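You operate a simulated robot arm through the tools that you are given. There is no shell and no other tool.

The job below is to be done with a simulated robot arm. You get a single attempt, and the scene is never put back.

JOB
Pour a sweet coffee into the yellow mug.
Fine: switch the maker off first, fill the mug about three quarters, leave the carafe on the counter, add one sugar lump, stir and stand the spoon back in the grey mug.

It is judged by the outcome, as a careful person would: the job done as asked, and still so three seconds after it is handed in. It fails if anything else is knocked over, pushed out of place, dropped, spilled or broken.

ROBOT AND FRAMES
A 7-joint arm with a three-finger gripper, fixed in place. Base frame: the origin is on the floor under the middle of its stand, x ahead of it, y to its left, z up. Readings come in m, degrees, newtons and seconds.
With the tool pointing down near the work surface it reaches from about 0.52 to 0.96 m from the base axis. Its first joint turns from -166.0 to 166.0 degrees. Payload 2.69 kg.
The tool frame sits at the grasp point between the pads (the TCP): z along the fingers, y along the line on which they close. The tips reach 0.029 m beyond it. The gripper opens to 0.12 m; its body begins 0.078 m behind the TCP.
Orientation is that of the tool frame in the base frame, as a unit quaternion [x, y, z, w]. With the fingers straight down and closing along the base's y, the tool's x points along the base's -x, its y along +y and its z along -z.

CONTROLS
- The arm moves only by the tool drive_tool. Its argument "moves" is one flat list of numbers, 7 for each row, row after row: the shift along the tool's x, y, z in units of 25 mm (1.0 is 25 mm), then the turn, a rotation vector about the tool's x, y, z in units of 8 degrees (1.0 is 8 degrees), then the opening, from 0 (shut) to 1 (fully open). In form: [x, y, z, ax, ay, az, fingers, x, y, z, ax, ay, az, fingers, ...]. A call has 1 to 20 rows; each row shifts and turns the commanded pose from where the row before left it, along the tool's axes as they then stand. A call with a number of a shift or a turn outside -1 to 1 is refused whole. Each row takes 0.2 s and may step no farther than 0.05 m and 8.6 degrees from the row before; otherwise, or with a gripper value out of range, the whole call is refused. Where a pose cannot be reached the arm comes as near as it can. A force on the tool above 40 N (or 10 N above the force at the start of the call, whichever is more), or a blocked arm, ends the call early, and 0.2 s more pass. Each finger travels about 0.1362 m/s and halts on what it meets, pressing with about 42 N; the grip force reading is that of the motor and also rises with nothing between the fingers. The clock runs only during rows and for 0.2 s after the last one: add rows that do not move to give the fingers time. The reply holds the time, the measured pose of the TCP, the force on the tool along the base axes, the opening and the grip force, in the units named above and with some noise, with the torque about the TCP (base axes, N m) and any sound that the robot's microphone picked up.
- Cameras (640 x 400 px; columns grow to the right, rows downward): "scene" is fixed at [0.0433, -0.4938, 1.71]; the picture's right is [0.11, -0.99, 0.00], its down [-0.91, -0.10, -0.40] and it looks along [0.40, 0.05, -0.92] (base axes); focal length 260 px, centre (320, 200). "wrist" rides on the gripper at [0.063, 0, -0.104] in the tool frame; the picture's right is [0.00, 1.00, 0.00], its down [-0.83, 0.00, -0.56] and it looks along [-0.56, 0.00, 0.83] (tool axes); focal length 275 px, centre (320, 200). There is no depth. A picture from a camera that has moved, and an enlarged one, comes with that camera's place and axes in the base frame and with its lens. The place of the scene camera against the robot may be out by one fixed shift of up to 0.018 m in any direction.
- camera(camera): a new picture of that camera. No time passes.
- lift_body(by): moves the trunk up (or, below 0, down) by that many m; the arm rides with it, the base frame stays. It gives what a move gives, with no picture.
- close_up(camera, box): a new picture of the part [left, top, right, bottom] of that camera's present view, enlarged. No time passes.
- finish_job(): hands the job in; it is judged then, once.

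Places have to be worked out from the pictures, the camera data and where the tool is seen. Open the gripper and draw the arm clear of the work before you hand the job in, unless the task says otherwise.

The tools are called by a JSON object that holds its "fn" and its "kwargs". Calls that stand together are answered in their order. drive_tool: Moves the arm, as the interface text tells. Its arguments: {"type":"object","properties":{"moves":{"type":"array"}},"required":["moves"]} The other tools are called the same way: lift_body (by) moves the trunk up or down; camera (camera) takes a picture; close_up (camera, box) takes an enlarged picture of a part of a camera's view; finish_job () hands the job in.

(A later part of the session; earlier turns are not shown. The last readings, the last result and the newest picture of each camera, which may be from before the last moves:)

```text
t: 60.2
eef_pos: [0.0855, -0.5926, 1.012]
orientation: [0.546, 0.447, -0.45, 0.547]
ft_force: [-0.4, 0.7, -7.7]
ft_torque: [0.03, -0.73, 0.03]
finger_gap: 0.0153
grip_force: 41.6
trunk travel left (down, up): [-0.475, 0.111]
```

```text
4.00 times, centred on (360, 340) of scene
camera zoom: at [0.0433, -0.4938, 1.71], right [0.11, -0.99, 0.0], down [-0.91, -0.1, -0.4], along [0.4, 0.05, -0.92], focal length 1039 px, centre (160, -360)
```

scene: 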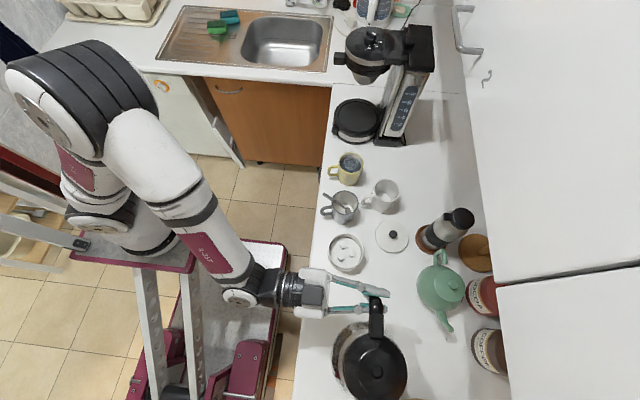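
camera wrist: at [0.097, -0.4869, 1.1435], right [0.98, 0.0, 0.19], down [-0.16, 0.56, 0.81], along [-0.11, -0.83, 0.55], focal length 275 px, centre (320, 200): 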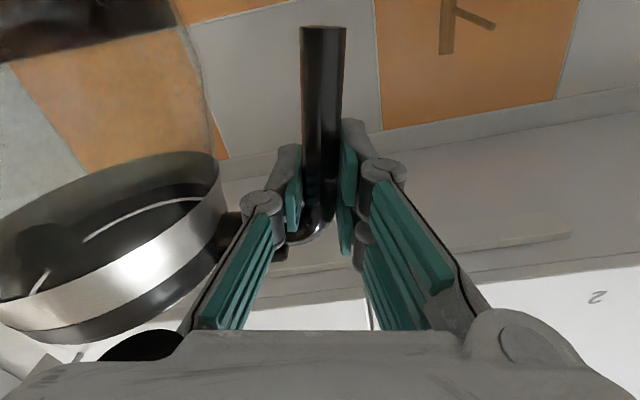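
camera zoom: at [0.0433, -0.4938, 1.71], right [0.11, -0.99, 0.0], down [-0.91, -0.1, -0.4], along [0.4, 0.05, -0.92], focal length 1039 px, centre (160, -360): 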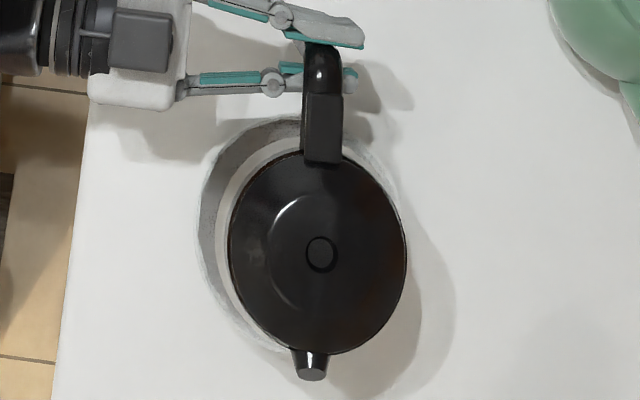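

Still full weight on the gripper at z = 1.012. Continue down in 2 mm steps.

{"fn": "drive_tool", "kwargs": {"moves": [0.0785, -0.0155, 0, 0, 0, 0, 0, 0.0785, -0.0155, 0, 0, 0, 0, 0, 0.0785, -0.0155, 0, 0, 0, 0, 0, 0.0785, -0.0155, 0, 0, 0, 0, 0]}}

```text
t: 61.2
eef_pos: [0.0853, -0.593, 1.0056]
orientation: [0.545, 0.448, -0.45, 0.547]
ft_force: [0.1, -0.1, -7.9]
ft_torque: [0.03, -0.73, 0.01]
finger_gap: 0.0152
grip_force: 41.3
trunk travel left (down, up): [-0.475, 0.111]
```

No contact yet at 1.0056; another four 2 mm steps.

{"fn": "drive_tool", "kwargs": {"moves": [0.0785, -0.0155, 0, 0, 0, 0, 0, 0.0785, -0.0155, 0, 0, 0, 0, 0, 0.0785, -0.0155, 0, 0, 0, 0, 0, 0.0785, -0.0155, 0, 0, 0, 0, 0]}}

```text
t: 62.2
eef_pos: [0.0846, -0.5943, 0.9992]
orientation: [0.542, 0.448, -0.452, 0.55]
ft_force: [4.5, -5.0, 18.1]
ft_torque: [0.37, 0.49, 0.19]
finger_gap: 0.0151
grip_force: 41.5
trunk travel left (down, up): [-0.475, 0.111]
```

Touch-down: the force jumped to +18 N, so I'm pressing. I ease up about 2.5 mm so the carafe simply stands on the counter.

{"fn": "drive_tool", "kwargs": {"moves": [-0.0785, 0.0155, 0, 0, 0, 0, 0, -0.02, 0.004, 0, 0, 0, 0, 0]}}

{"fn": "close_up", "kwargs": {"camera": "scene", "box": [300, 290, 420, 390]}}

{"fn": "camera", "kwargs": {"camera": "wrist"}}

```text
t: 62.8
eef_pos: [0.0861, -0.5918, 0.9995]
orientation: [0.545, 0.448, -0.45, 0.548]
ft_force: [3.8, -5.2, 14.6]
ft_torque: [-0.68, 0.21, 0.18]
finger_gap: 0.0151
grip_force: 41.1
trunk travel left (down, up): [-0.475, 0.111]
```

```text
4.00 times, centred on (360, 340) of scene
camera zoom: at [0.0433, -0.4938, 1.71], right [0.11, -0.99, 0.0], down [-0.91, -0.1, -0.4], along [0.4, 0.05, -0.92], focal length 1039 px, centre (160, -360)
```

zoom: 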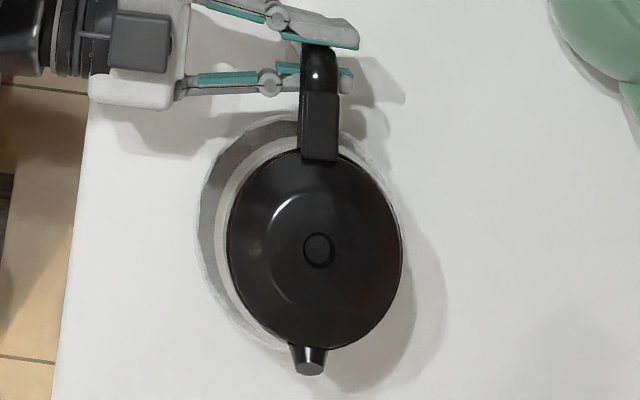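

```text
taken
camera wrist: at [0.0976, -0.488, 0.9361], right [0.98, 0.0, 0.19], down [-0.16, 0.56, 0.81], along [-0.11, -0.83, 0.55], focal length 275 px, centre (320, 200)
```

wrist: 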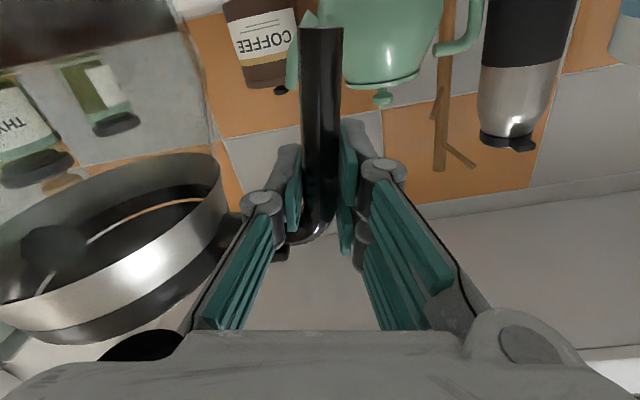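

Still pressing with ~15 N (contact on the handle side of the base). I ease up a further 2 mm.

{"fn": "drive_tool", "kwargs": {"moves": [-0.0393, 0.0078, 0, 0, 0, 0, 0, -0.0393, 0.0078, 0, 0, 0, 0, 0, 0, 0, 0, 0, 0, 0, 0]}}

```text
t: 63.6
eef_pos: [0.0844, -0.5906, 0.9982]
orientation: [0.546, 0.449, -0.449, 0.546]
ft_force: [3.1, -1.7, 1.7]
ft_torque: [-0.6, 0.08, 0.33]
finger_gap: 0.0153
grip_force: 41.5
trunk travel left (down, up): [-0.475, 0.111]
```

Nearly neutral now (carafe standing on the counter). I open the fingers to ~3.7 cm.

{"fn": "drive_tool", "kwargs": {"moves": [0, 0, 0, 0, 0, 0, 0.16, 0, 0, 0, 0, 0, 0, 0.22, 0, 0, 0, 0, 0, 0, 0.3, 0, 0, 0, 0, 0, 0, 0.3]}}

{"fn": "close_up", "kwargs": {"camera": "scene", "box": [300, 290, 420, 390]}}

{"fn": "camera", "kwargs": {"camera": "wrist"}}

```text
t: 64.6
eef_pos: [0.084, -0.5917, 1.0]
orientation: [0.545, 0.449, -0.45, 0.547]
ft_force: [-0.2, 0.5, 0.1]
ft_torque: [0.0, 0.0, 0.02]
finger_gap: 0.0359
grip_force: 0.0
trunk travel left (down, up): [-0.475, 0.111]
```

```text
4.00 times, centred on (360, 340) of scene
camera zoom: at [0.0433, -0.4938, 1.71], right [0.11, -0.99, 0.0], down [-0.91, -0.1, -0.4], along [0.4, 0.05, -0.92], focal length 1039 px, centre (160, -360)
```

zoom: 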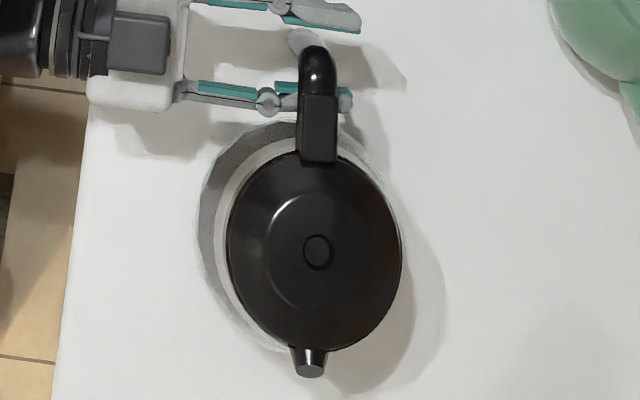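

```text
taken
camera wrist: at [0.0965, -0.4872, 0.9376], right [0.98, 0.0, 0.19], down [-0.16, 0.56, 0.81], along [-0.11, -0.83, 0.55], focal length 275 px, centre (320, 200)
```

wrist: 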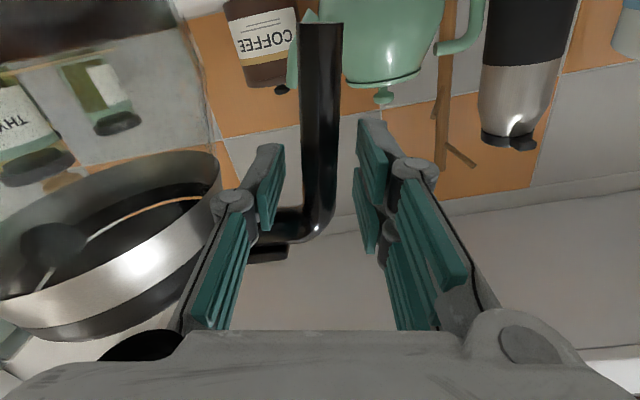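

The carafe stands on its own. I withdraw straight back 12 cm from the handle.

{"fn": "drive_tool", "kwargs": {"moves": [0, 0, -0.4, 0, 0, 0, 0.3, 0, 0, -0.6, 0, 0, 0, 0.3, 0, 0, -0.8, 0, 0, 0, 0.3, 0, 0, -1, 0, 0, 0, 0.3, 0, 0, -1, 0, 0, 0, 0.3, 0, 0, -1, 0, 0, 0, 0.3]}}

{"fn": "camera", "kwargs": {"camera": "scene"}}

```text
t: 66.0
eef_pos: [0.0848, -0.4734, 1.0017]
orientation: [0.544, 0.449, -0.449, 0.548]
ft_force: [1.1, -0.2, -0.1]
ft_torque: [-0.02, -0.04, -0.12]
finger_gap: 0.036
grip_force: 0.1
trunk travel left (down, up): [-0.475, 0.111]
```

```text
taken
```

scene: 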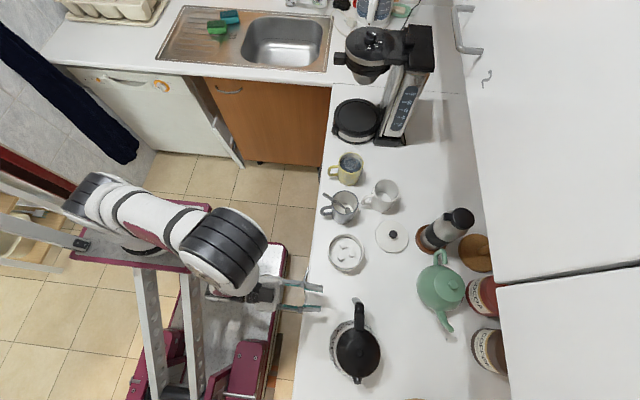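

The carafe is standing safely at (−0.02, −0.59). Next is the sugar: I rise to z ≈ 1.25 and shift outward in free air before turning the tool to point down.

{"fn": "drive_tool", "kwargs": {"moves": [-0.98, 0.194, 0, 0, 0, 0, 0.3, -0.98, 0.194, 0, 0, 0, 0, 0.3, -0.98, 0.194, 0, 0, 0, 0, 0.3, -0.98, 0.194, 0, 0, 0, 0, 0.3, -0.98, 0.194, 0, 0, 0, 0, 0.3, -0.98, 0.194, 0, 0, 0, 0, 0.3, -0.98, 0.194, 0, 0, 0, 0, 0.3, -0.98, 0.194, 0, 0, 0, 0, 0.3, -0.98, 0.194, 0, 0, 0, 0, 0.3, -0.98, 0.194, 0, 0, 0, 0, 0.3, 0.126, 0.637, 0.77, 0, 0, 0, 0.3, 0.126, 0.637, 0.77, 0, 0, 0, 0.3, 0.126, 0.637, 0.77, 0, 0, 0, 0.3, 0.126, 0.637, 0.77, 0, 0, 0, 0.3]}}

{"fn": "drive_tool", "kwargs": {"moves": [0, 0, 0, -0.4976, 0.605, -0.6032, 0.3, 0, 0, 0, -0.4976, 0.605, -0.6032, 0.3, 0, 0, 0, -0.4976, 0.605, -0.6032, 0.3, 0, 0, 0, -0.4976, 0.605, -0.6032, 0.3, 0, 0, 0, -0.4976, 0.605, -0.6032, 0.3, 0, 0, 0, -0.4976, 0.605, -0.6032, 0.3, 0, 0, 0, -0.4976, 0.605, -0.6032, 0.3, 0, 0, 0, -0.4976, 0.605, -0.6032, 0.3, 0, 0, 0, -0.4976, 0.605, -0.6032, 0.3, 0, 0, 0, -0.4976, 0.605, -0.6032, 0.3, 0, 0, 0, -0.4976, 0.605, -0.6032, 0.3, 0, 0, 0, -0.4976, 0.605, -0.6032, 0.3, 0, 0, 0, -0.4976, 0.605, -0.6032, 0.3, 0, 0, 0, -0.4976, 0.605, -0.6032, 0.3, 0, 0, 0, -0.4976, 0.605, -0.6032, 0.3, 0, 0, 0, -0.4976, 0.605, -0.6032, 0.3]}}

{"fn": "camera", "kwargs": {"camera": "scene"}}

{"fn": "camera", "kwargs": {"camera": "wrist"}}

```text
t: 69.0
eef_pos: [0.1424, -0.5629, 1.2479]
orientation: [0.546, 0.447, -0.451, 0.546]
ft_force: [-0.7, 0.4, -1.2]
ft_torque: [0.03, -0.03, 0.0]
finger_gap: 0.0356
grip_force: 0.1
out of reach, approached as far as the arm can: row 4, 5, 6
trunk travel left (down, up): [-0.475, 0.111]
```

```text
t: 72.4
eef_pos: [0.1434, -0.5637, 1.2465]
orientation: [0.0, 1.0, 0.0, 0.0]
ft_force: [-0.6, 0.5, 1.4]
ft_torque: [-0.03, -0.04, -0.03]
finger_gap: 0.0356
grip_force: 0.1
trunk travel left (down, up): [-0.475, 0.111]
```

```text
taken
```

scene: 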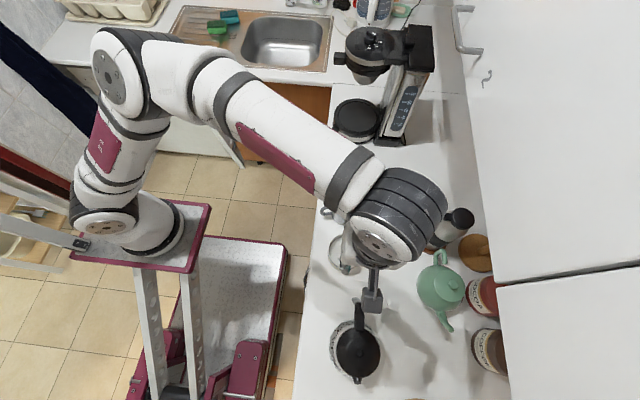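

```text
taken
camera wrist: at [0.0805, -0.5627, 1.3513], right [0.0, 1.0, 0.0], down [0.83, 0.0, 0.56], along [0.56, 0.0, -0.83], focal length 275 px, centre (320, 200)
```

wrist: 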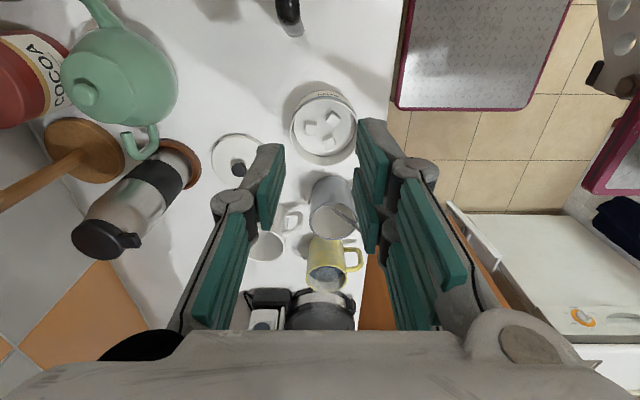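

Tool points straight down now and the wrist camera sees the bowl, mugs and spoon. I zoom in for positions.

{"fn": "close_up", "kwargs": {"camera": "wrist", "box": [275, 75, 371, 175]}}

{"fn": "close_up", "kwargs": {"camera": "wrist", "box": [230, 160, 380, 300]}}

```text
4.00 times, centred on (323, 125) of wrist
camera zoom: at [0.0805, -0.5627, 1.3513], right [0.0, 1.0, 0.0], down [0.83, 0.0, 0.56], along [0.56, 0.0, -0.83], focal length 1101 px, centre (308, 500)
```

zoom: 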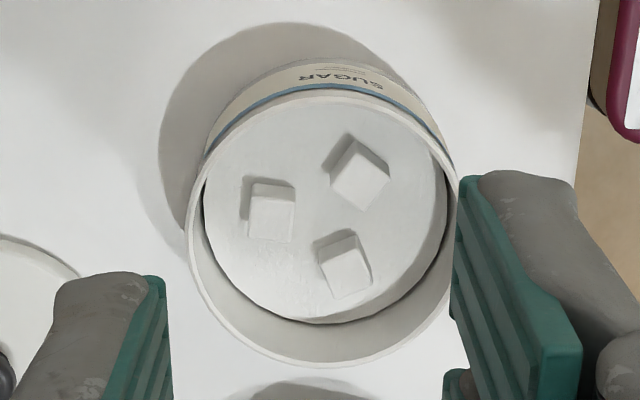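

```text
2.86 times, centred on (305, 230) of wrist
camera zoom: at [0.0805, -0.5627, 1.3513], right [0.0, 1.0, 0.0], down [0.83, 0.0, 0.56], along [0.56, 0.0, -0.83], focal length 786 px, centre (363, 114)
```

zoom: 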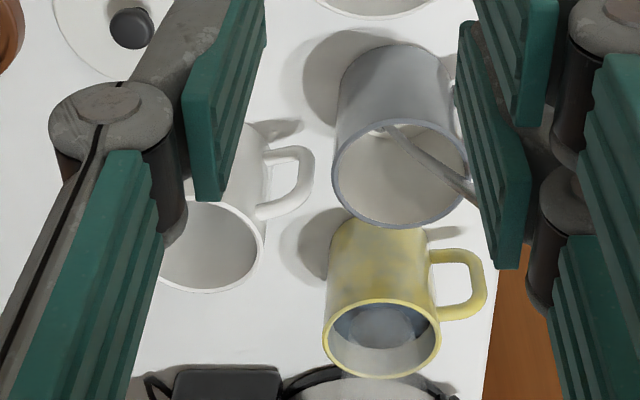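

The jar's sugar surface sits ~3.5 cm below its rim with three lumps of ~1.7 cm; the left one (−y side, ≈ (0.225, −0.577)) is square to my finger axis. I move above it at z ≈ 1.10 for a closer look.

{"fn": "drive_tool", "kwargs": {"moves": [-0.544, -0.0887, 0.977, 0, 0, 0, 0.3, -0.544, -0.0887, 0.977, 0, 0, 0, 0.3, -0.544, -0.0887, 0.977, 0, 0, 0, 0.3, -0.544, -0.0887, 0.977, 0, 0, 0, 0.3, -0.544, -0.0887, 0.977, 0, 0, 0, 0.3, -0.544, -0.0887, 0.977, 0, 0, 0, 0.3]}}

{"fn": "camera", "kwargs": {"camera": "wrist"}}

{"fn": "close_up", "kwargs": {"camera": "wrist", "box": [240, 40, 400, 160]}}

```text
t: 73.8
eef_pos: [0.224, -0.577, 1.1009]
orientation: [0.001, 1.0, -0.001, 0.002]
ft_force: [-0.2, -0.3, 0.6]
ft_torque: [-0.01, -0.01, 0.03]
finger_gap: 0.036
grip_force: 0.0
trunk travel left (down, up): [-0.475, 0.111]
```

```text
taken
camera wrist: at [0.1597, -0.5762, 1.2035], right [0.0, 1.0, 0.0], down [0.83, 0.0, 0.56], along [0.56, 0.0, -0.83], focal length 275 px, centre (320, 200)
```

wrist: 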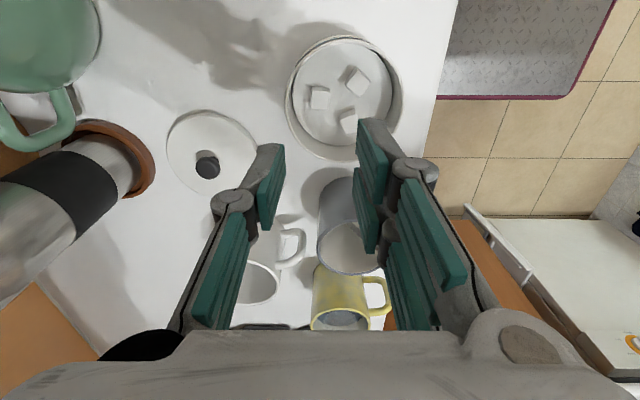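

```text
3.33 times, centred on (320, 100) of wrist
camera zoom: at [0.1597, -0.5762, 1.2035], right [0.0, 1.0, 0.0], down [0.83, 0.0, 0.56], along [0.56, 0.0, -0.83], focal length 918 px, centre (320, 533)
```

zoom: 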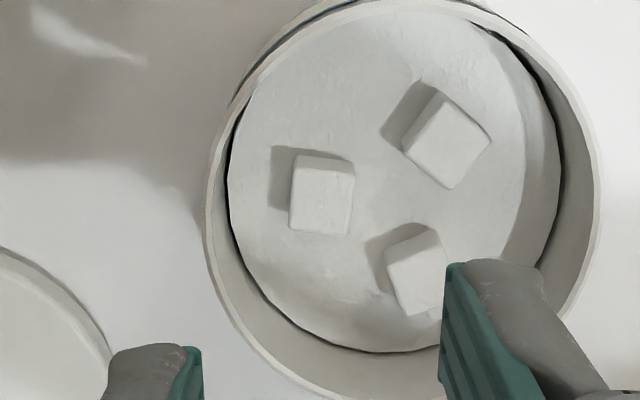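

La (the left lump) centre ≈ (0.223, −0.575, 0.946), jar rim ≈ 0.975, with ~18 mm between the lump and the wall for the thumb. I turn 5°, tilt 8°, set the opening to ~2.3 cm and move to just above the jar rim to check alignment.

{"fn": "drive_tool", "kwargs": {"moves": [0, 0, 0, 0, 0, 0.625, 0.192, 0, 0, 0, 1, 0, 0, 0.192, 0.065, 0.225, 0.848, 0, 0, 0, 0.192, 0.065, 0.225, 0.848, 0, 0, 0, 0.192, 0.065, 0.225, 0.848, 0, 0, 0, 0.192, 0.065, 0.225, 0.848, 0, 0, 0, 0.192, 0, 0, 0, 0, 0, 0, 0.192]}}

{"fn": "camera", "kwargs": {"camera": "wrist"}}

{"fn": "close_up", "kwargs": {"camera": "wrist", "box": [240, 60, 400, 180]}}

```text
t: 75.4
eef_pos: [0.2193, -0.5646, 1.0144]
orientation: [0.045, 0.997, -0.07, -0.002]
ft_force: [1.0, 0.8, 0.5]
ft_torque: [0.01, 0.02, 0.0]
finger_gap: 0.0232
grip_force: 0.1
trunk travel left (down, up): [-0.475, 0.111]
```

```text
taken
camera wrist: at [0.1581, -0.5442, 1.1173], right [0.08, 0.99, -0.14], down [0.83, 0.01, 0.55], along [0.54, -0.16, -0.82], focal length 275 px, centre (320, 200)
```

wrist: 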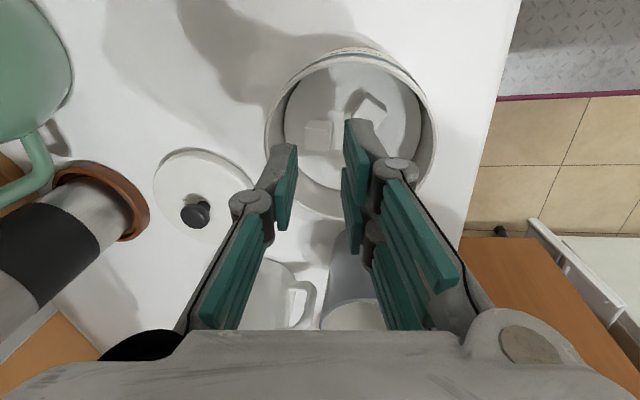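

```text
3.33 times, centred on (320, 120) of wrist
camera zoom: at [0.1581, -0.5442, 1.1173], right [0.08, 0.99, -0.14], down [0.83, 0.01, 0.55], along [0.54, -0.16, -0.82], focal length 918 px, centre (320, 467)
```

zoom: 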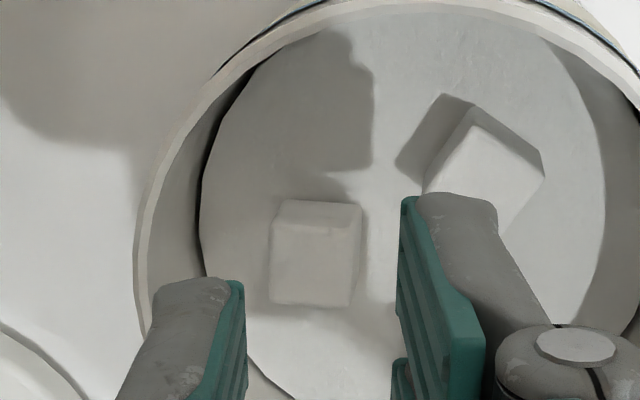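

The lump's top measures at (0.222, −0.574), matching my plan, and the computed thumb clearance to the jar wall is ~3 mm. I descend 3 cm into the jar and check again.

{"fn": "drive_tool", "kwargs": {"moves": [0.05, -0.02, 0.4, 0, 0, 0, 0.192, 0, 0, 0.4, 0, 0, 0, 0.192, 0, 0, 0.4, 0, 0, 0, 0.192]}}

{"fn": "camera", "kwargs": {"camera": "wrist"}}

{"fn": "close_up", "kwargs": {"camera": "wrist", "box": [240, 80, 400, 200]}}

```text
t: 76.2
eef_pos: [0.2168, -0.5697, 0.9864]
orientation: [0.044, 0.996, -0.071, -0.003]
ft_force: [2.0, 2.4, 10.8]
ft_torque: [-0.24, 0.12, 0.03]
finger_gap: 0.0218
grip_force: 0.1
trunk travel left (down, up): [-0.475, 0.111]
```

```text
taken
camera wrist: at [0.1561, -0.5497, 1.0896], right [0.08, 0.99, -0.14], down [0.83, 0.01, 0.55], along [0.55, -0.17, -0.82], focal length 275 px, centre (320, 200)
```

wrist: 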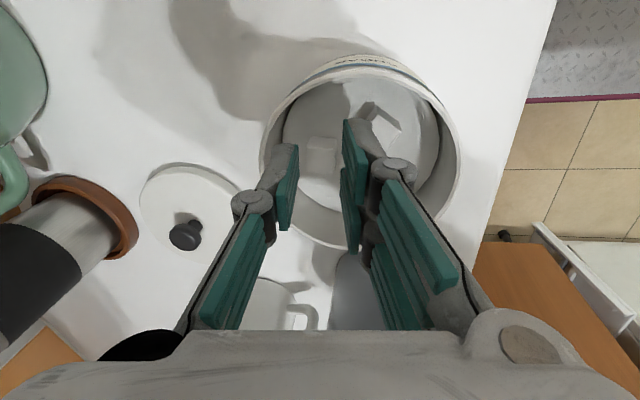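

```text
3.33 times, centred on (320, 140) of wrist
camera zoom: at [0.1561, -0.5497, 1.0896], right [0.08, 0.99, -0.14], down [0.83, 0.01, 0.55], along [0.55, -0.17, -0.82], focal length 918 px, centre (320, 400)
```

zoom: 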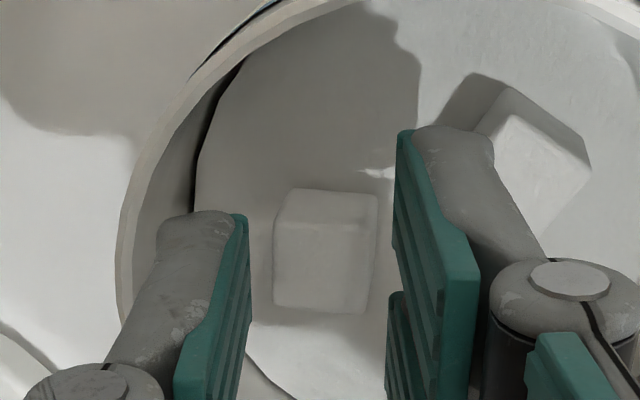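

Contact at ~11 N: by the torque it's the thumb's back corner touching the jar rim. I back up 1.5 cm, tilt 4° more, narrow the opening slightly and shift ~3 mm toward the jar's middle before trying again.

{"fn": "drive_tool", "kwargs": {"moves": [0, 0, -0.6, 0, 0, 0, 0.192, 0, 0, 0, 0.5, 0, 0, 0.175, -0.12, 0.19, 0.03, 0, 0, 0, 0.175, 0, 0, 0, 0, 0, 0, 0.175]}}

{"fn": "camera", "kwargs": {"camera": "wrist"}}

{"fn": "close_up", "kwargs": {"camera": "wrist", "box": [240, 60, 400, 180]}}

```text
t: 77.2
eef_pos: [0.2217, -0.5634, 0.9979]
orientation: [0.044, 0.993, -0.106, -0.004]
ft_force: [-0.3, 0.1, 0.0]
ft_torque: [0.01, -0.01, -0.03]
finger_gap: 0.0208
grip_force: 0.0
trunk travel left (down, up): [-0.475, 0.111]
```

```text
taken
camera wrist: at [0.1603, -0.5365, 1.0999], right [0.08, 0.97, -0.21], down [0.84, 0.05, 0.54], along [0.54, -0.22, -0.81], focal length 275 px, centre (320, 200)
```

wrist: 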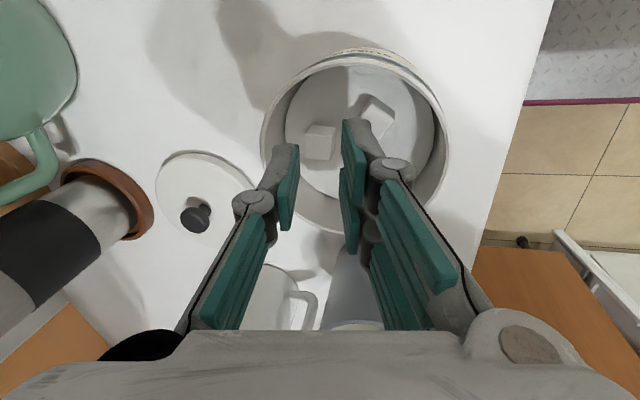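

```text
3.33 times, centred on (320, 120) of wrist
camera zoom: at [0.1603, -0.5365, 1.0999], right [0.08, 0.97, -0.21], down [0.84, 0.05, 0.54], along [0.54, -0.22, -0.81], focal length 918 px, centre (320, 467)
```

zoom: 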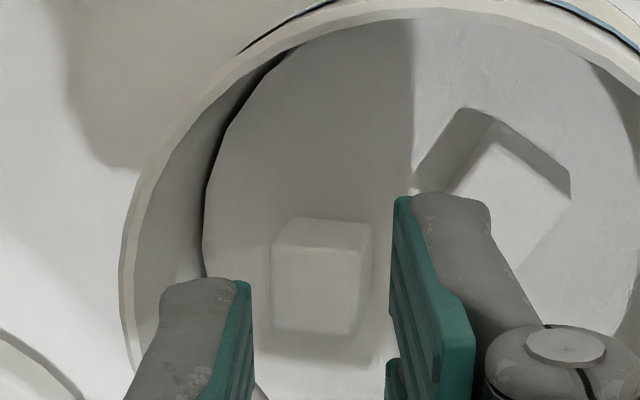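

By this view the lump is centred between the pads (tool y ≈ 0). I descend in two small stages, watching the force.

{"fn": "drive_tool", "kwargs": {"moves": [0.05, 0, 0.3, 0, 0, 0, 0.175, 0, 0, 0.3, 0, 0, 0, 0.175]}}

{"fn": "close_up", "kwargs": {"camera": "wrist", "box": [240, 60, 400, 180]}}

```text
t: 77.8
eef_pos: [0.2192, -0.5654, 0.9824]
orientation: [0.044, 0.994, -0.105, -0.004]
ft_force: [0.5, 0.0, -0.4]
ft_torque: [0.03, -0.02, -0.01]
finger_gap: 0.0209
grip_force: 0.2
trunk travel left (down, up): [-0.475, 0.111]
```

```text
3.33 times, centred on (320, 120) of wrist
camera zoom: at [0.1595, -0.5393, 1.085], right [0.08, 0.97, -0.21], down [0.84, 0.05, 0.54], along [0.54, -0.22, -0.81], focal length 918 px, centre (320, 467)
```

zoom: 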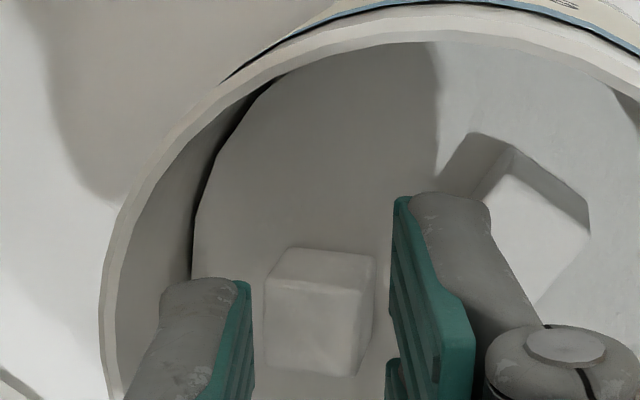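

No contact so far. I go 11 mm further down so the tips straddle the lump.

{"fn": "drive_tool", "kwargs": {"moves": [0, 0, 0.25, 0, 0, 0, 0.175, 0, 0, 0.2, 0, 0, 0, 0.175]}}

{"fn": "close_up", "kwargs": {"camera": "wrist", "box": [240, 80, 400, 200]}}

```text
t: 78.4
eef_pos: [0.2185, -0.5687, 0.9733]
orientation: [0.045, 0.993, -0.107, -0.005]
ft_force: [-1.5, -0.8, 11.3]
ft_torque: [0.02, -0.07, 0.0]
finger_gap: 0.0183
grip_force: 0.0
trunk travel left (down, up): [-0.475, 0.111]
```

```text
3.33 times, centred on (320, 140) of wrist
camera zoom: at [0.1584, -0.5423, 1.0748], right [0.08, 0.97, -0.21], down [0.84, 0.05, 0.54], along [0.54, -0.22, -0.81], focal length 918 px, centre (320, 400)
```

zoom: 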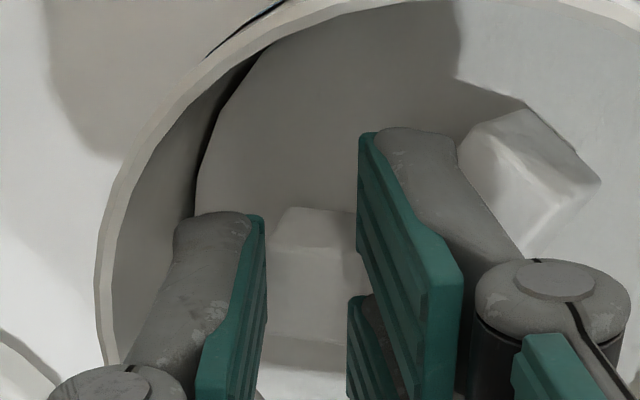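

The tips now straddle the upper part of the lump; one finger is leaning on a neighbouring lump (11 N). I raise 1.5 mm and close on the lump.

{"fn": "drive_tool", "kwargs": {"moves": [0, 0, -0.06, 0, 0, 0, 0.15, 0, 0, 0, 0, 0, 0, 0.1, 0, 0, 0, 0, 0, 0, 0, 0, 0, 0, 0, 0, 0, 0]}}

{"fn": "close_up", "kwargs": {"camera": "wrist", "box": [240, 80, 400, 200]}}

```text
t: 79.4
eef_pos: [0.2188, -0.5676, 0.9727]
orientation: [0.045, 0.993, -0.106, -0.004]
ft_force: [-0.3, -0.1, 0.0]
ft_torque: [-0.02, 0.0, -0.02]
finger_gap: 0.0
grip_force: 28.6
trunk travel left (down, up): [-0.475, 0.111]
```

```text
3.33 times, centred on (320, 140) of wrist
camera zoom: at [0.1587, -0.541, 1.0747], right [0.08, 0.97, -0.21], down [0.84, 0.05, 0.54], along [0.54, -0.22, -0.81], focal length 918 px, centre (320, 400)
```

zoom: 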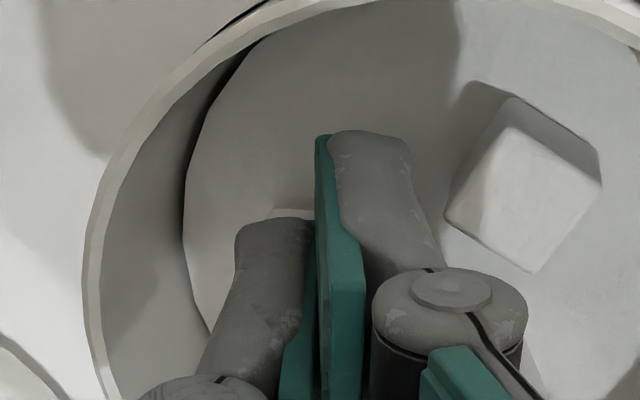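

The fingers closed to zero — the lump slipped out or lay lower than the tips. I raise 4 cm, keep the fingers closed and look at the jar again.

{"fn": "drive_tool", "kwargs": {"moves": [0, 0, -0.8, 0, 0, 0, 0, 0, 0, -0.8, 0, 0, 0, 0, 0, 0, -0.8, 0, 0, 0, 0]}}

{"fn": "camera", "kwargs": {"camera": "wrist"}}

{"fn": "close_up", "kwargs": {"camera": "wrist", "box": [240, 40, 400, 160]}}

```text
t: 80.2
eef_pos: [0.2235, -0.5569, 1.0341]
orientation: [0.044, 0.993, -0.105, -0.003]
ft_force: [0.2, 0.2, -0.3]
ft_torque: [0.0, 0.0, 0.02]
finger_gap: 0.0
grip_force: 28.3
trunk travel left (down, up): [-0.475, 0.111]
```

```text
taken
camera wrist: at [0.1625, -0.5298, 1.1353], right [0.08, 0.97, -0.21], down [0.84, 0.05, 0.54], along [0.54, -0.22, -0.81], focal length 275 px, centre (320, 200)
```

wrist: 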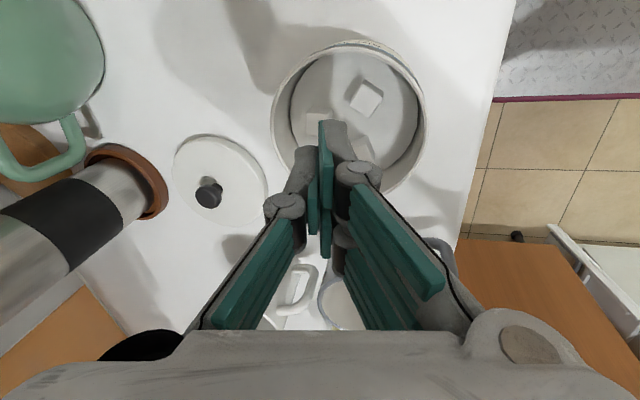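

```text
3.33 times, centred on (320, 100) of wrist
camera zoom: at [0.1625, -0.5298, 1.1353], right [0.08, 0.97, -0.21], down [0.84, 0.05, 0.54], along [0.54, -0.22, -0.81], focal length 918 px, centre (320, 533)
```

zoom: 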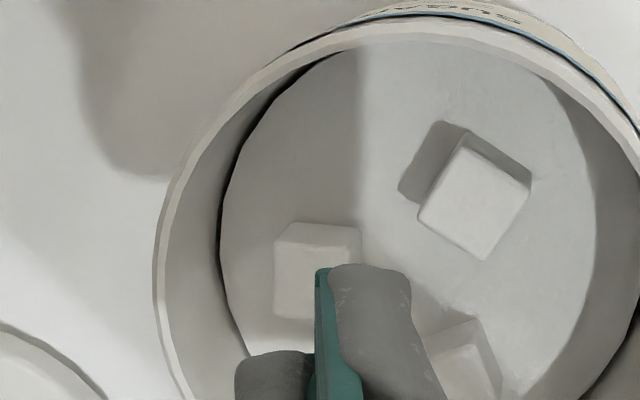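

Lumps sit lower than I thought: the tips touched something at ≈0.945, so lump tops are ≈0.944 and the sugar bed ≈0.927. The lump on the +x side (Lc ≈ (0.244, −0.548)) looks graspable with less crowding if I close tangentially; I rise, straighten the tool and turn it to y-azimuth 115° to look.

{"fn": "drive_tool", "kwargs": {"moves": [0, 0, -0.8, 0, 0, 0, 0, 0, 0, -0.6, -0.75, 0, 0, 0, 0, 0, 0, -0.75, 0, 0, 0, 0, 0, 0, 0, 0, -0.9375, 0.2, 0, 0, 0, 0, 0, -0.9375, 0.2, 0, 0, 0, 0, 0, -0.9375, 0.2, 0, 0, 0, 0, 0, -0.9375, 0.2, -0.442, -0.015, 0, 0, 0, 0, 0.2, -0.442, -0.015, 0, 0, 0, 0, 0.2]}}

{"fn": "camera", "kwargs": {"camera": "wrist"}}

{"fn": "close_up", "kwargs": {"camera": "wrist", "box": [230, 20, 390, 140]}}

```text
t: 82.2
eef_pos: [0.2431, -0.5409, 1.068]
orientation: [-0.215, 0.977, -0.001, 0.0]
ft_force: [0.1, 0.6, 0.0]
ft_torque: [-0.01, 0.0, -0.01]
finger_gap: 0.0241
grip_force: 0.2
trunk travel left (down, up): [-0.475, 0.111]
```

```text
taken
camera wrist: at [0.1859, -0.5667, 1.171], right [-0.43, 0.9, 0.0], down [0.75, 0.35, 0.56], along [0.5, 0.23, -0.83], focal length 275 px, centre (320, 200)
```

wrist: 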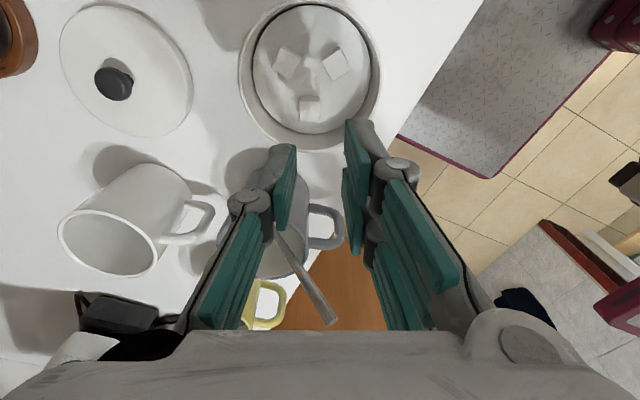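

```text
3.33 times, centred on (310, 80) of wrist
camera zoom: at [0.1859, -0.5667, 1.171], right [-0.43, 0.9, 0.0], down [0.75, 0.35, 0.56], along [0.5, 0.23, -0.83], focal length 918 px, centre (353, 600)
```

zoom: 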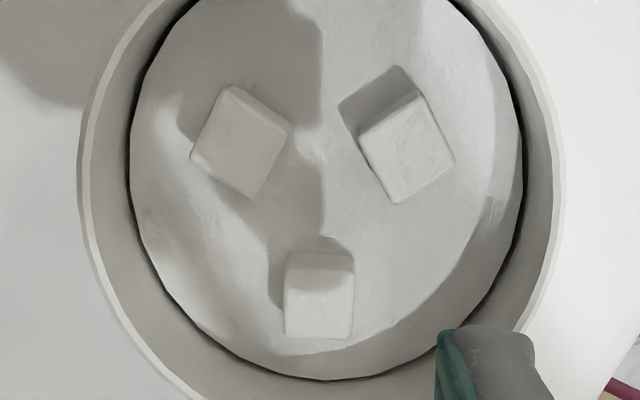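

Now I have a perfect view: Lc is exactly square to the tool axes with free space on both sides (centre ≈ (0.249, −0.547), 1.67 cm wide, top ≈ 0.944). I tilt 8° so the tips point slightly outward, set ~2.1 cm opening, and pre-position 5 cm above the grasp.

{"fn": "drive_tool", "kwargs": {"moves": [0, 0, 0, 0, -1, 0, 0.175, 0.237, -0.11, 0.775, 0, 0, 0, 0.175, 0.237, -0.11, 0.775, 0, 0, 0, 0.175, 0.237, -0.11, 0.775, 0, 0, 0, 0.175, 0, 0, 0, 0, 0, 0, 0.175]}}

{"fn": "camera", "kwargs": {"camera": "wrist"}}

{"fn": "close_up", "kwargs": {"camera": "wrist", "box": [230, 60, 390, 180]}}

```text
t: 83.4
eef_pos: [0.2376, -0.5549, 1.0059]
orientation: [-0.214, 0.974, 0.014, 0.069]
ft_force: [-0.4, -0.3, 0.1]
ft_torque: [0.01, 0.01, 0.05]
finger_gap: 0.0211
grip_force: 0.2
trunk travel left (down, up): [-0.475, 0.111]
```

```text
taken
camera wrist: at [0.1672, -0.587, 1.1001], right [-0.43, 0.91, 0.0], down [0.67, 0.32, 0.67], along [0.6, 0.28, -0.75], focal length 275 px, centre (320, 200)
```

wrist: 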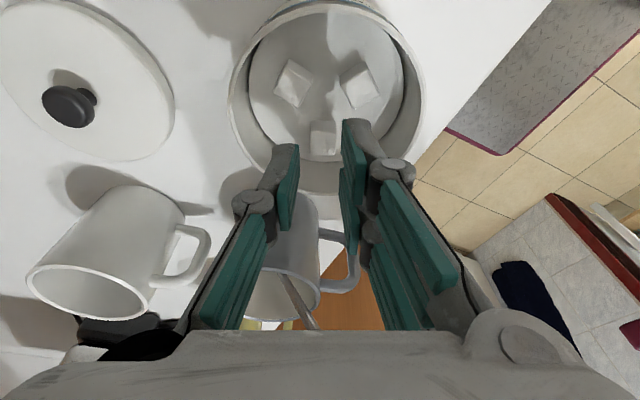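

```text
3.33 times, centred on (310, 120) of wrist
camera zoom: at [0.1672, -0.587, 1.1001], right [-0.43, 0.91, 0.0], down [0.67, 0.32, 0.67], along [0.6, 0.28, -0.75], focal length 918 px, centre (353, 467)
```

zoom: 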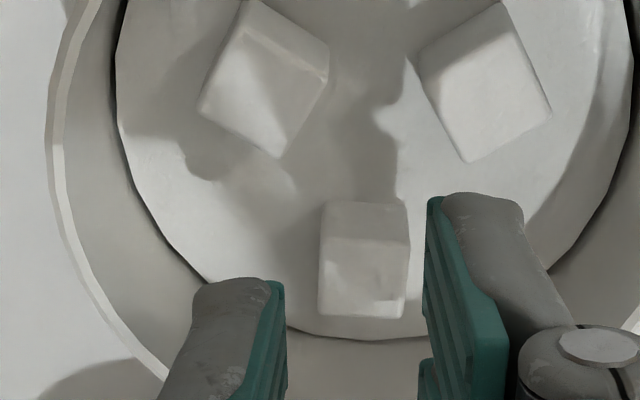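

Lc sits 2 mm toward the finger side and ~4 mm inward; I trim by +1.9 mm in y and −1 mm in x, then descend the first 3 cm.

{"fn": "drive_tool", "kwargs": {"moves": [-0.04, 0.076, 0, 0, 0, 0, 0.175, 0, 0, 0.4, 0, 0, 0, 0.175, 0, 0, 0.4, 0, 0, 0, 0.175, 0, 0, 0.4, 0, 0, 0, 0.175]}}

{"fn": "close_up", "kwargs": {"camera": "wrist", "box": [230, 80, 390, 200]}}

```text
t: 84.4
eef_pos: [0.2395, -0.5511, 0.9885]
orientation: [-0.216, 0.974, 0.01, 0.069]
ft_force: [-0.2, 3.6, 17.0]
ft_torque: [0.6, -0.25, 0.08]
finger_gap: 0.022
grip_force: 1.0
trunk travel left (down, up): [-0.475, 0.111]
stopped in row 4: the force on the tool passed its limit at 53 N (the readings are from after the stop); the commanded pose is now the measured one
```

```text
3.33 times, centred on (310, 140) of wrist
camera zoom: at [0.1689, -0.5828, 1.0814], right [-0.43, 0.91, -0.01], down [0.67, 0.32, 0.67], along [0.61, 0.28, -0.74], focal length 918 px, centre (353, 400)
```

zoom: 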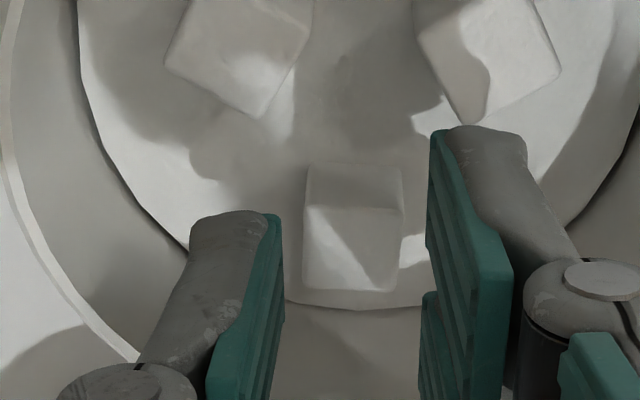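

The outer finger's corner hit the jar rim (53 N spike), so this jar is too narrow for that approach. Re-measuring, the first lump (La ≈ (0.225, −0.577)) now has faces aligned to azimuth 79°, and from that angle both neighbours clear the fingers. I back out, turn to 79°, tilt 12°, and look again.

{"fn": "drive_tool", "kwargs": {"moves": [0, 0, -0.8, 0, 0, 0, 0.175, 0, 0, -0.8, 0, 0, 0, 0.175, 0, 0, -0.8, 0, 0, 0, 0.175, 0, 0, 0, 0, 1, 0, 0.175, 0, 0, 0, 0, 0, 0.9, 0.175, 0, 0, 0, 0, 0, 0.9, 0.175, 0, 0, 0, 0, 0, 0.9, 0.175, 0, 0, 0, 0, 0, 0.9, 0.175, 0, 0, 0, 0, 0, 0.9, 0.175, 0, 0, 0, 0.75, 0, 0, 0.175, 0, 0, 0, 0.75, 0, 0, 0.175, 0.058, 0.016, 0.614, 0, 0, 0, 0.175, 0.058, 0.016, 0.614, 0, 0, 0, 0.175, 0, 0, 0, 0, 0, 0, 0.175]}}

{"fn": "camera", "kwargs": {"camera": "wrist"}}

{"fn": "close_up", "kwargs": {"camera": "wrist", "box": [240, 50, 400, 170]}}

```text
t: 87.4
eef_pos: [0.2291, -0.5601, 1.0155]
orientation: [0.097, 0.989, -0.107, -0.007]
ft_force: [-0.3, -0.3, 0.1]
ft_torque: [0.01, 0.0, -0.02]
finger_gap: 0.0208
grip_force: 0.0
trunk travel left (down, up): [-0.475, 0.111]
```

```text
taken
camera wrist: at [0.1708, -0.5264, 1.1162], right [0.18, 0.96, -0.21], down [0.84, -0.04, 0.55], along [0.52, -0.28, -0.81], focal length 275 px, centre (320, 200)
```

wrist: 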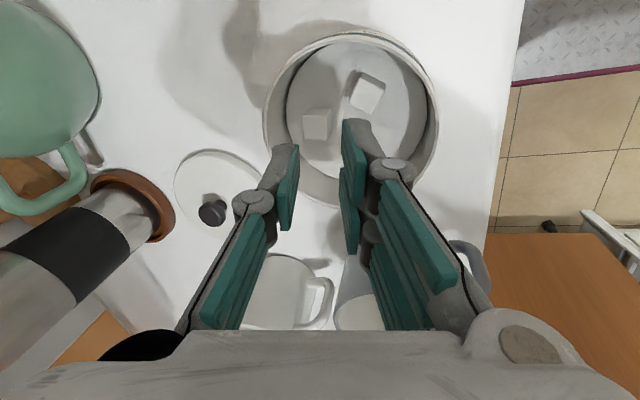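

```text
3.33 times, centred on (320, 110) of wrist
camera zoom: at [0.1708, -0.5264, 1.1162], right [0.18, 0.96, -0.21], down [0.84, -0.04, 0.55], along [0.52, -0.28, -0.81], focal length 918 px, centre (320, 500)
```

zoom: 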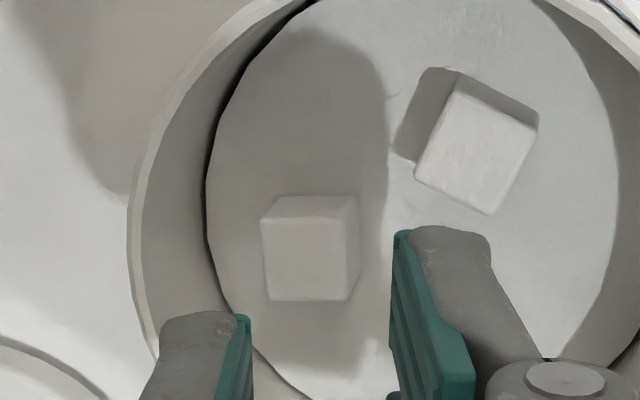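

La is square to the tool now, but one finger would land on the neighbouring lump's corner. I'll first nudge the two neighbours away: open to 6 cm with the thumb outside the jar, lower the two fingers just behind La, and push toward +y about 1 cm.

{"fn": "drive_tool", "kwargs": {"moves": [0, 0, 0, 0, 0, 0, 0.5, 0, -0.446, 0, 0, 0, 0, 0.5, 0, -0.446, 0, 0, 0, 0, 0.5, 0, 0, 0, 0, 0, 0, 0.5]}}

{"fn": "camera", "kwargs": {"camera": "wrist"}}

{"fn": "close_up", "kwargs": {"camera": "wrist", "box": [260, 50, 420, 170]}}

```text
t: 88.4
eef_pos: [0.2228, -0.5821, 1.0191]
orientation: [0.096, 0.99, -0.106, -0.007]
ft_force: [0.3, 0.6, 0.2]
ft_torque: [-0.01, 0.03, 0.02]
finger_gap: 0.0602
grip_force: 0.1
trunk travel left (down, up): [-0.475, 0.111]
```

```text
taken
camera wrist: at [0.1649, -0.5474, 1.1203], right [0.18, 0.96, -0.21], down [0.84, -0.04, 0.55], along [0.52, -0.28, -0.81], focal length 275 px, centre (320, 200)
```

wrist: 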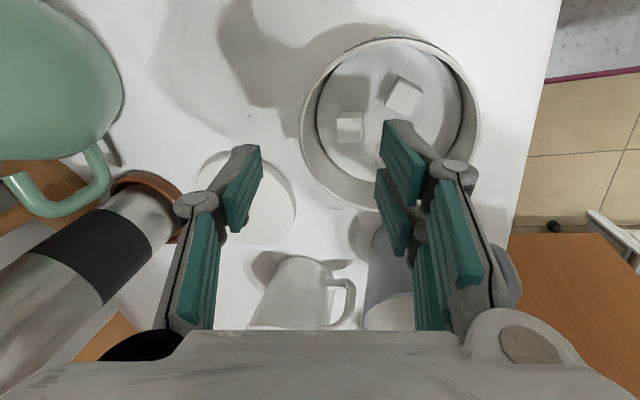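

```text
3.33 times, centred on (340, 110) of wrist
camera zoom: at [0.1649, -0.5474, 1.1203], right [0.18, 0.96, -0.21], down [0.84, -0.04, 0.55], along [0.52, -0.28, -0.81], focal length 918 px, centre (253, 500)
```

zoom: 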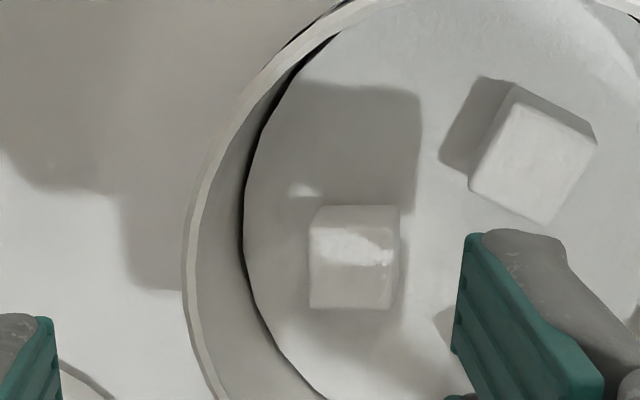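

La is where I want it relative to the finger pads (finger pads just behind its inner face). I descend 4.5 cm first.

{"fn": "drive_tool", "kwargs": {"moves": [0, 0, 0.5, 0, 0, 0, 0.5, 0, 0, 0.5, 0, 0, 0, 0.5, 0, 0, 0.4, 0, 0, 0, 0.5, 0, 0, 0.4, 0, 0, 0, 0.5]}}

{"fn": "close_up", "kwargs": {"camera": "wrist", "box": [260, 70, 420, 190]}}

```text
t: 89.4
eef_pos: [0.2208, -0.5917, 0.9765]
orientation: [0.096, 0.989, -0.109, -0.008]
ft_force: [-0.4, -0.8, 4.0]
ft_torque: [0.1, 0.06, 0.01]
finger_gap: 0.061
grip_force: 0.1
trunk travel left (down, up): [-0.475, 0.111]
```

```text
3.33 times, centred on (340, 130) of wrist
camera zoom: at [0.1625, -0.5574, 1.0771], right [0.18, 0.96, -0.21], down [0.84, -0.04, 0.55], along [0.52, -0.28, -0.81], focal length 918 px, centre (253, 433)
```

zoom: 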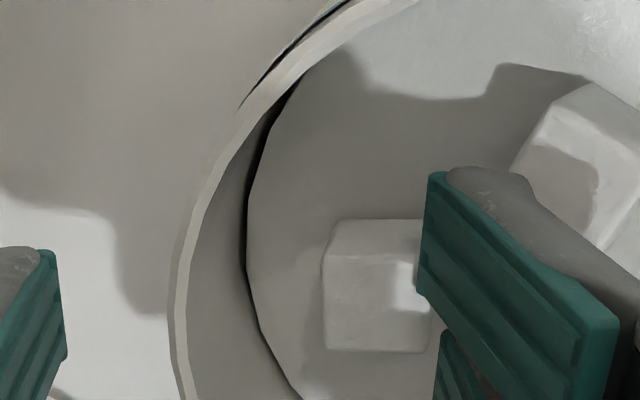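

A light 4 N touch at lump-top level. I shift 1 mm toward +y and go 6 mm deeper to wedge between the lumps.

{"fn": "drive_tool", "kwargs": {"moves": [0, 0.04, 0.12, 0, 0, 0, 0.5, 0, 0, 0.12, 0, 0, 0, 0.5]}}

{"fn": "close_up", "kwargs": {"camera": "wrist", "box": [260, 70, 420, 190]}}

```text
t: 90.0
eef_pos: [0.2206, -0.5902, 0.97]
orientation: [0.096, 0.99, -0.107, -0.008]
ft_force: [-0.6, 0.0, 1.8]
ft_torque: [0.06, 0.04, 0.01]
finger_gap: 0.0648
grip_force: 0.2
trunk travel left (down, up): [-0.475, 0.111]
```

```text
3.33 times, centred on (340, 130) of wrist
camera zoom: at [0.1629, -0.5565, 1.0711], right [0.18, 0.96, -0.21], down [0.84, -0.04, 0.55], along [0.52, -0.28, -0.81], focal length 918 px, centre (253, 433)
```

zoom: 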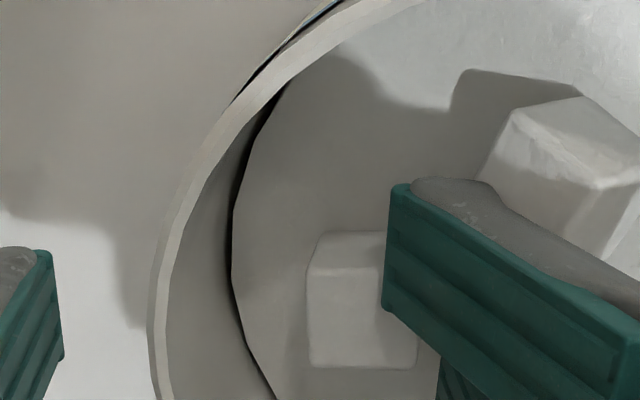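

The finger's distal link is compliant and is just being bent over the neighbour. I pull back up, return to the narrow opening centred on La, and re-check the layout.

{"fn": "drive_tool", "kwargs": {"moves": [0, 0, -0.6, 0, 0, 0, 0.5, 0, 0, -0.8, 0, 0, 0, 0.5, 0, 0, -0.8, 0, 0, 0, 0.4, 0, 0.405, 0, 0, 0, 0, 0.18, 0, 0.405, 0, 0, 0, 0, 0.18, 0, 0, 0, 0, 0, 0, 0.18]}}

{"fn": "camera", "kwargs": {"camera": "wrist"}}

{"fn": "close_up", "kwargs": {"camera": "wrist", "box": [240, 50, 400, 170]}}

```text
t: 91.4
eef_pos: [0.2265, -0.5594, 1.0211]
orientation: [0.096, 0.99, -0.107, -0.008]
ft_force: [0.8, 0.0, -0.6]
ft_torque: [-0.03, -0.02, 0.01]
finger_gap: 0.0217
grip_force: 0.0
trunk travel left (down, up): [-0.475, 0.111]
```

```text
taken
camera wrist: at [0.1688, -0.5258, 1.1216], right [0.18, 0.96, -0.21], down [0.84, -0.04, 0.55], along [0.52, -0.28, -0.81], focal length 275 px, centre (320, 200)
```

wrist: 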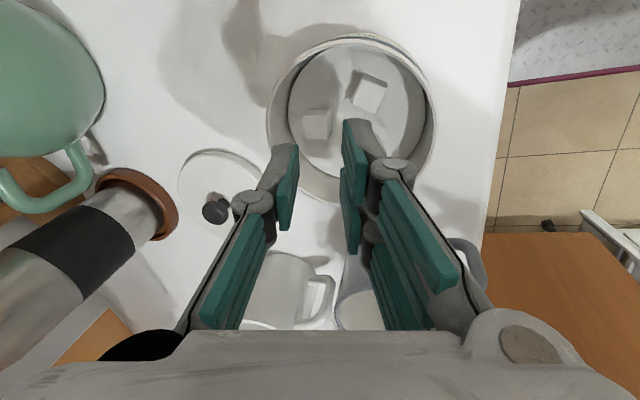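

```text
3.33 times, centred on (320, 110) of wrist
camera zoom: at [0.1688, -0.5258, 1.1216], right [0.18, 0.96, -0.21], down [0.84, -0.04, 0.55], along [0.52, -0.28, -0.81], focal length 918 px, centre (320, 500)
```

zoom: 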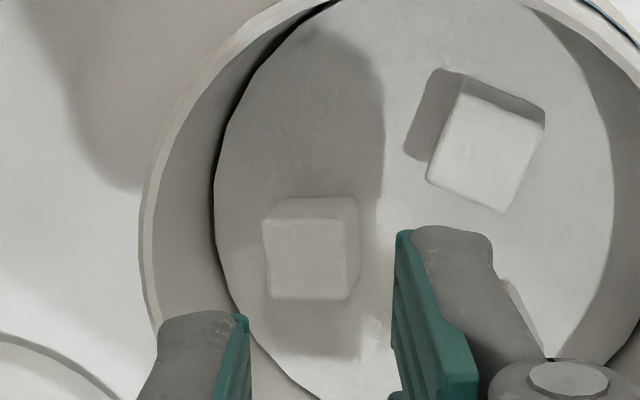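

The neighbours have shifted slightly outward, leaving only ~2 mm overlap. I centre on La (−1.2 mm), opening 2.0 cm, and descend in stages.

{"fn": "drive_tool", "kwargs": {"moves": [0.03, -0.05, 0.45, 0, 0, 0, 0.167, 0, 0, 0.45, 0, 0, 0, 0.167, 0, 0, 0.45, 0, 0, 0, 0.167, 0, 0, 0.45, 0, 0, 0, 0.167]}}

{"fn": "close_up", "kwargs": {"camera": "wrist", "box": [240, 80, 400, 200]}}

```text
t: 92.4
eef_pos: [0.2251, -0.5705, 0.977]
orientation: [0.096, 0.99, -0.108, -0.007]
ft_force: [0.2, -0.1, 1.8]
ft_torque: [0.0, 0.04, 0.0]
finger_gap: 0.0193
grip_force: 0.1
trunk travel left (down, up): [-0.475, 0.111]
```

```text
3.33 times, centred on (320, 140) of wrist
camera zoom: at [0.1669, -0.5368, 1.0778], right [0.18, 0.96, -0.21], down [0.84, -0.04, 0.55], along [0.52, -0.28, -0.81], focal length 918 px, centre (320, 400)
```

zoom: 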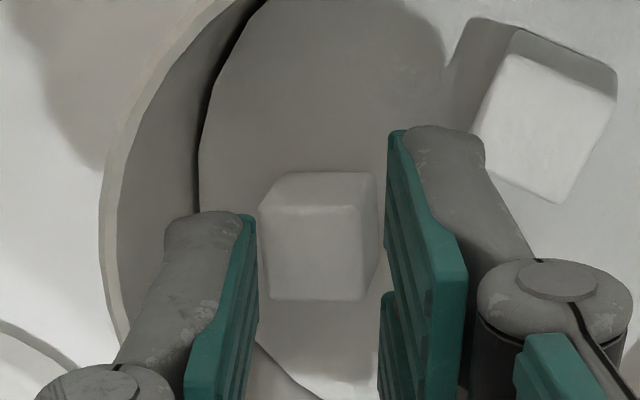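

Alignment looks right: La is between the pads and Lb is off to the side. I continue 12 mm deeper in 3 mm steps.

{"fn": "drive_tool", "kwargs": {"moves": [0, 0, 0.12, 0, 0, 0, 0.167, 0, 0, 0.12, 0, 0, 0, 0.167, 0, 0, 0.12, 0, 0, 0, 0.167, 0, 0, 0.12, 0, 0, 0, 0.167]}}

{"fn": "close_up", "kwargs": {"camera": "wrist", "box": [240, 80, 400, 200]}}

```text
t: 93.4
eef_pos: [0.2249, -0.5746, 0.9674]
orientation: [0.097, 0.989, -0.111, -0.007]
ft_force: [-3.2, -5.3, 26.7]
ft_torque: [-0.5, 0.12, -0.03]
finger_gap: 0.0289
grip_force: 4.8
trunk travel left (down, up): [-0.475, 0.111]
```

```text
3.33 times, centred on (320, 140) of wrist
camera zoom: at [0.1659, -0.5392, 1.0678], right [0.19, 0.96, -0.22], down [0.84, -0.04, 0.55], along [0.52, -0.28, -0.81], focal length 918 px, centre (320, 400)
```

zoom: 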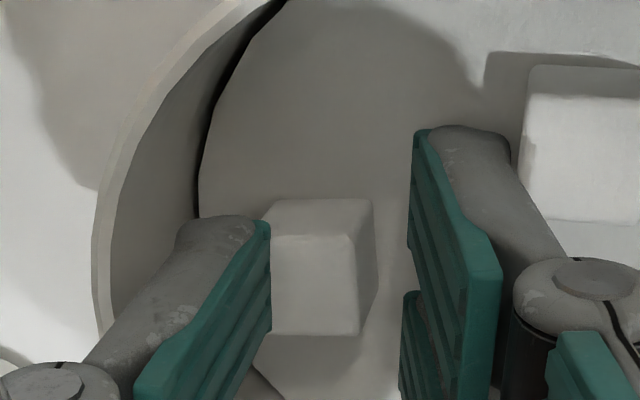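

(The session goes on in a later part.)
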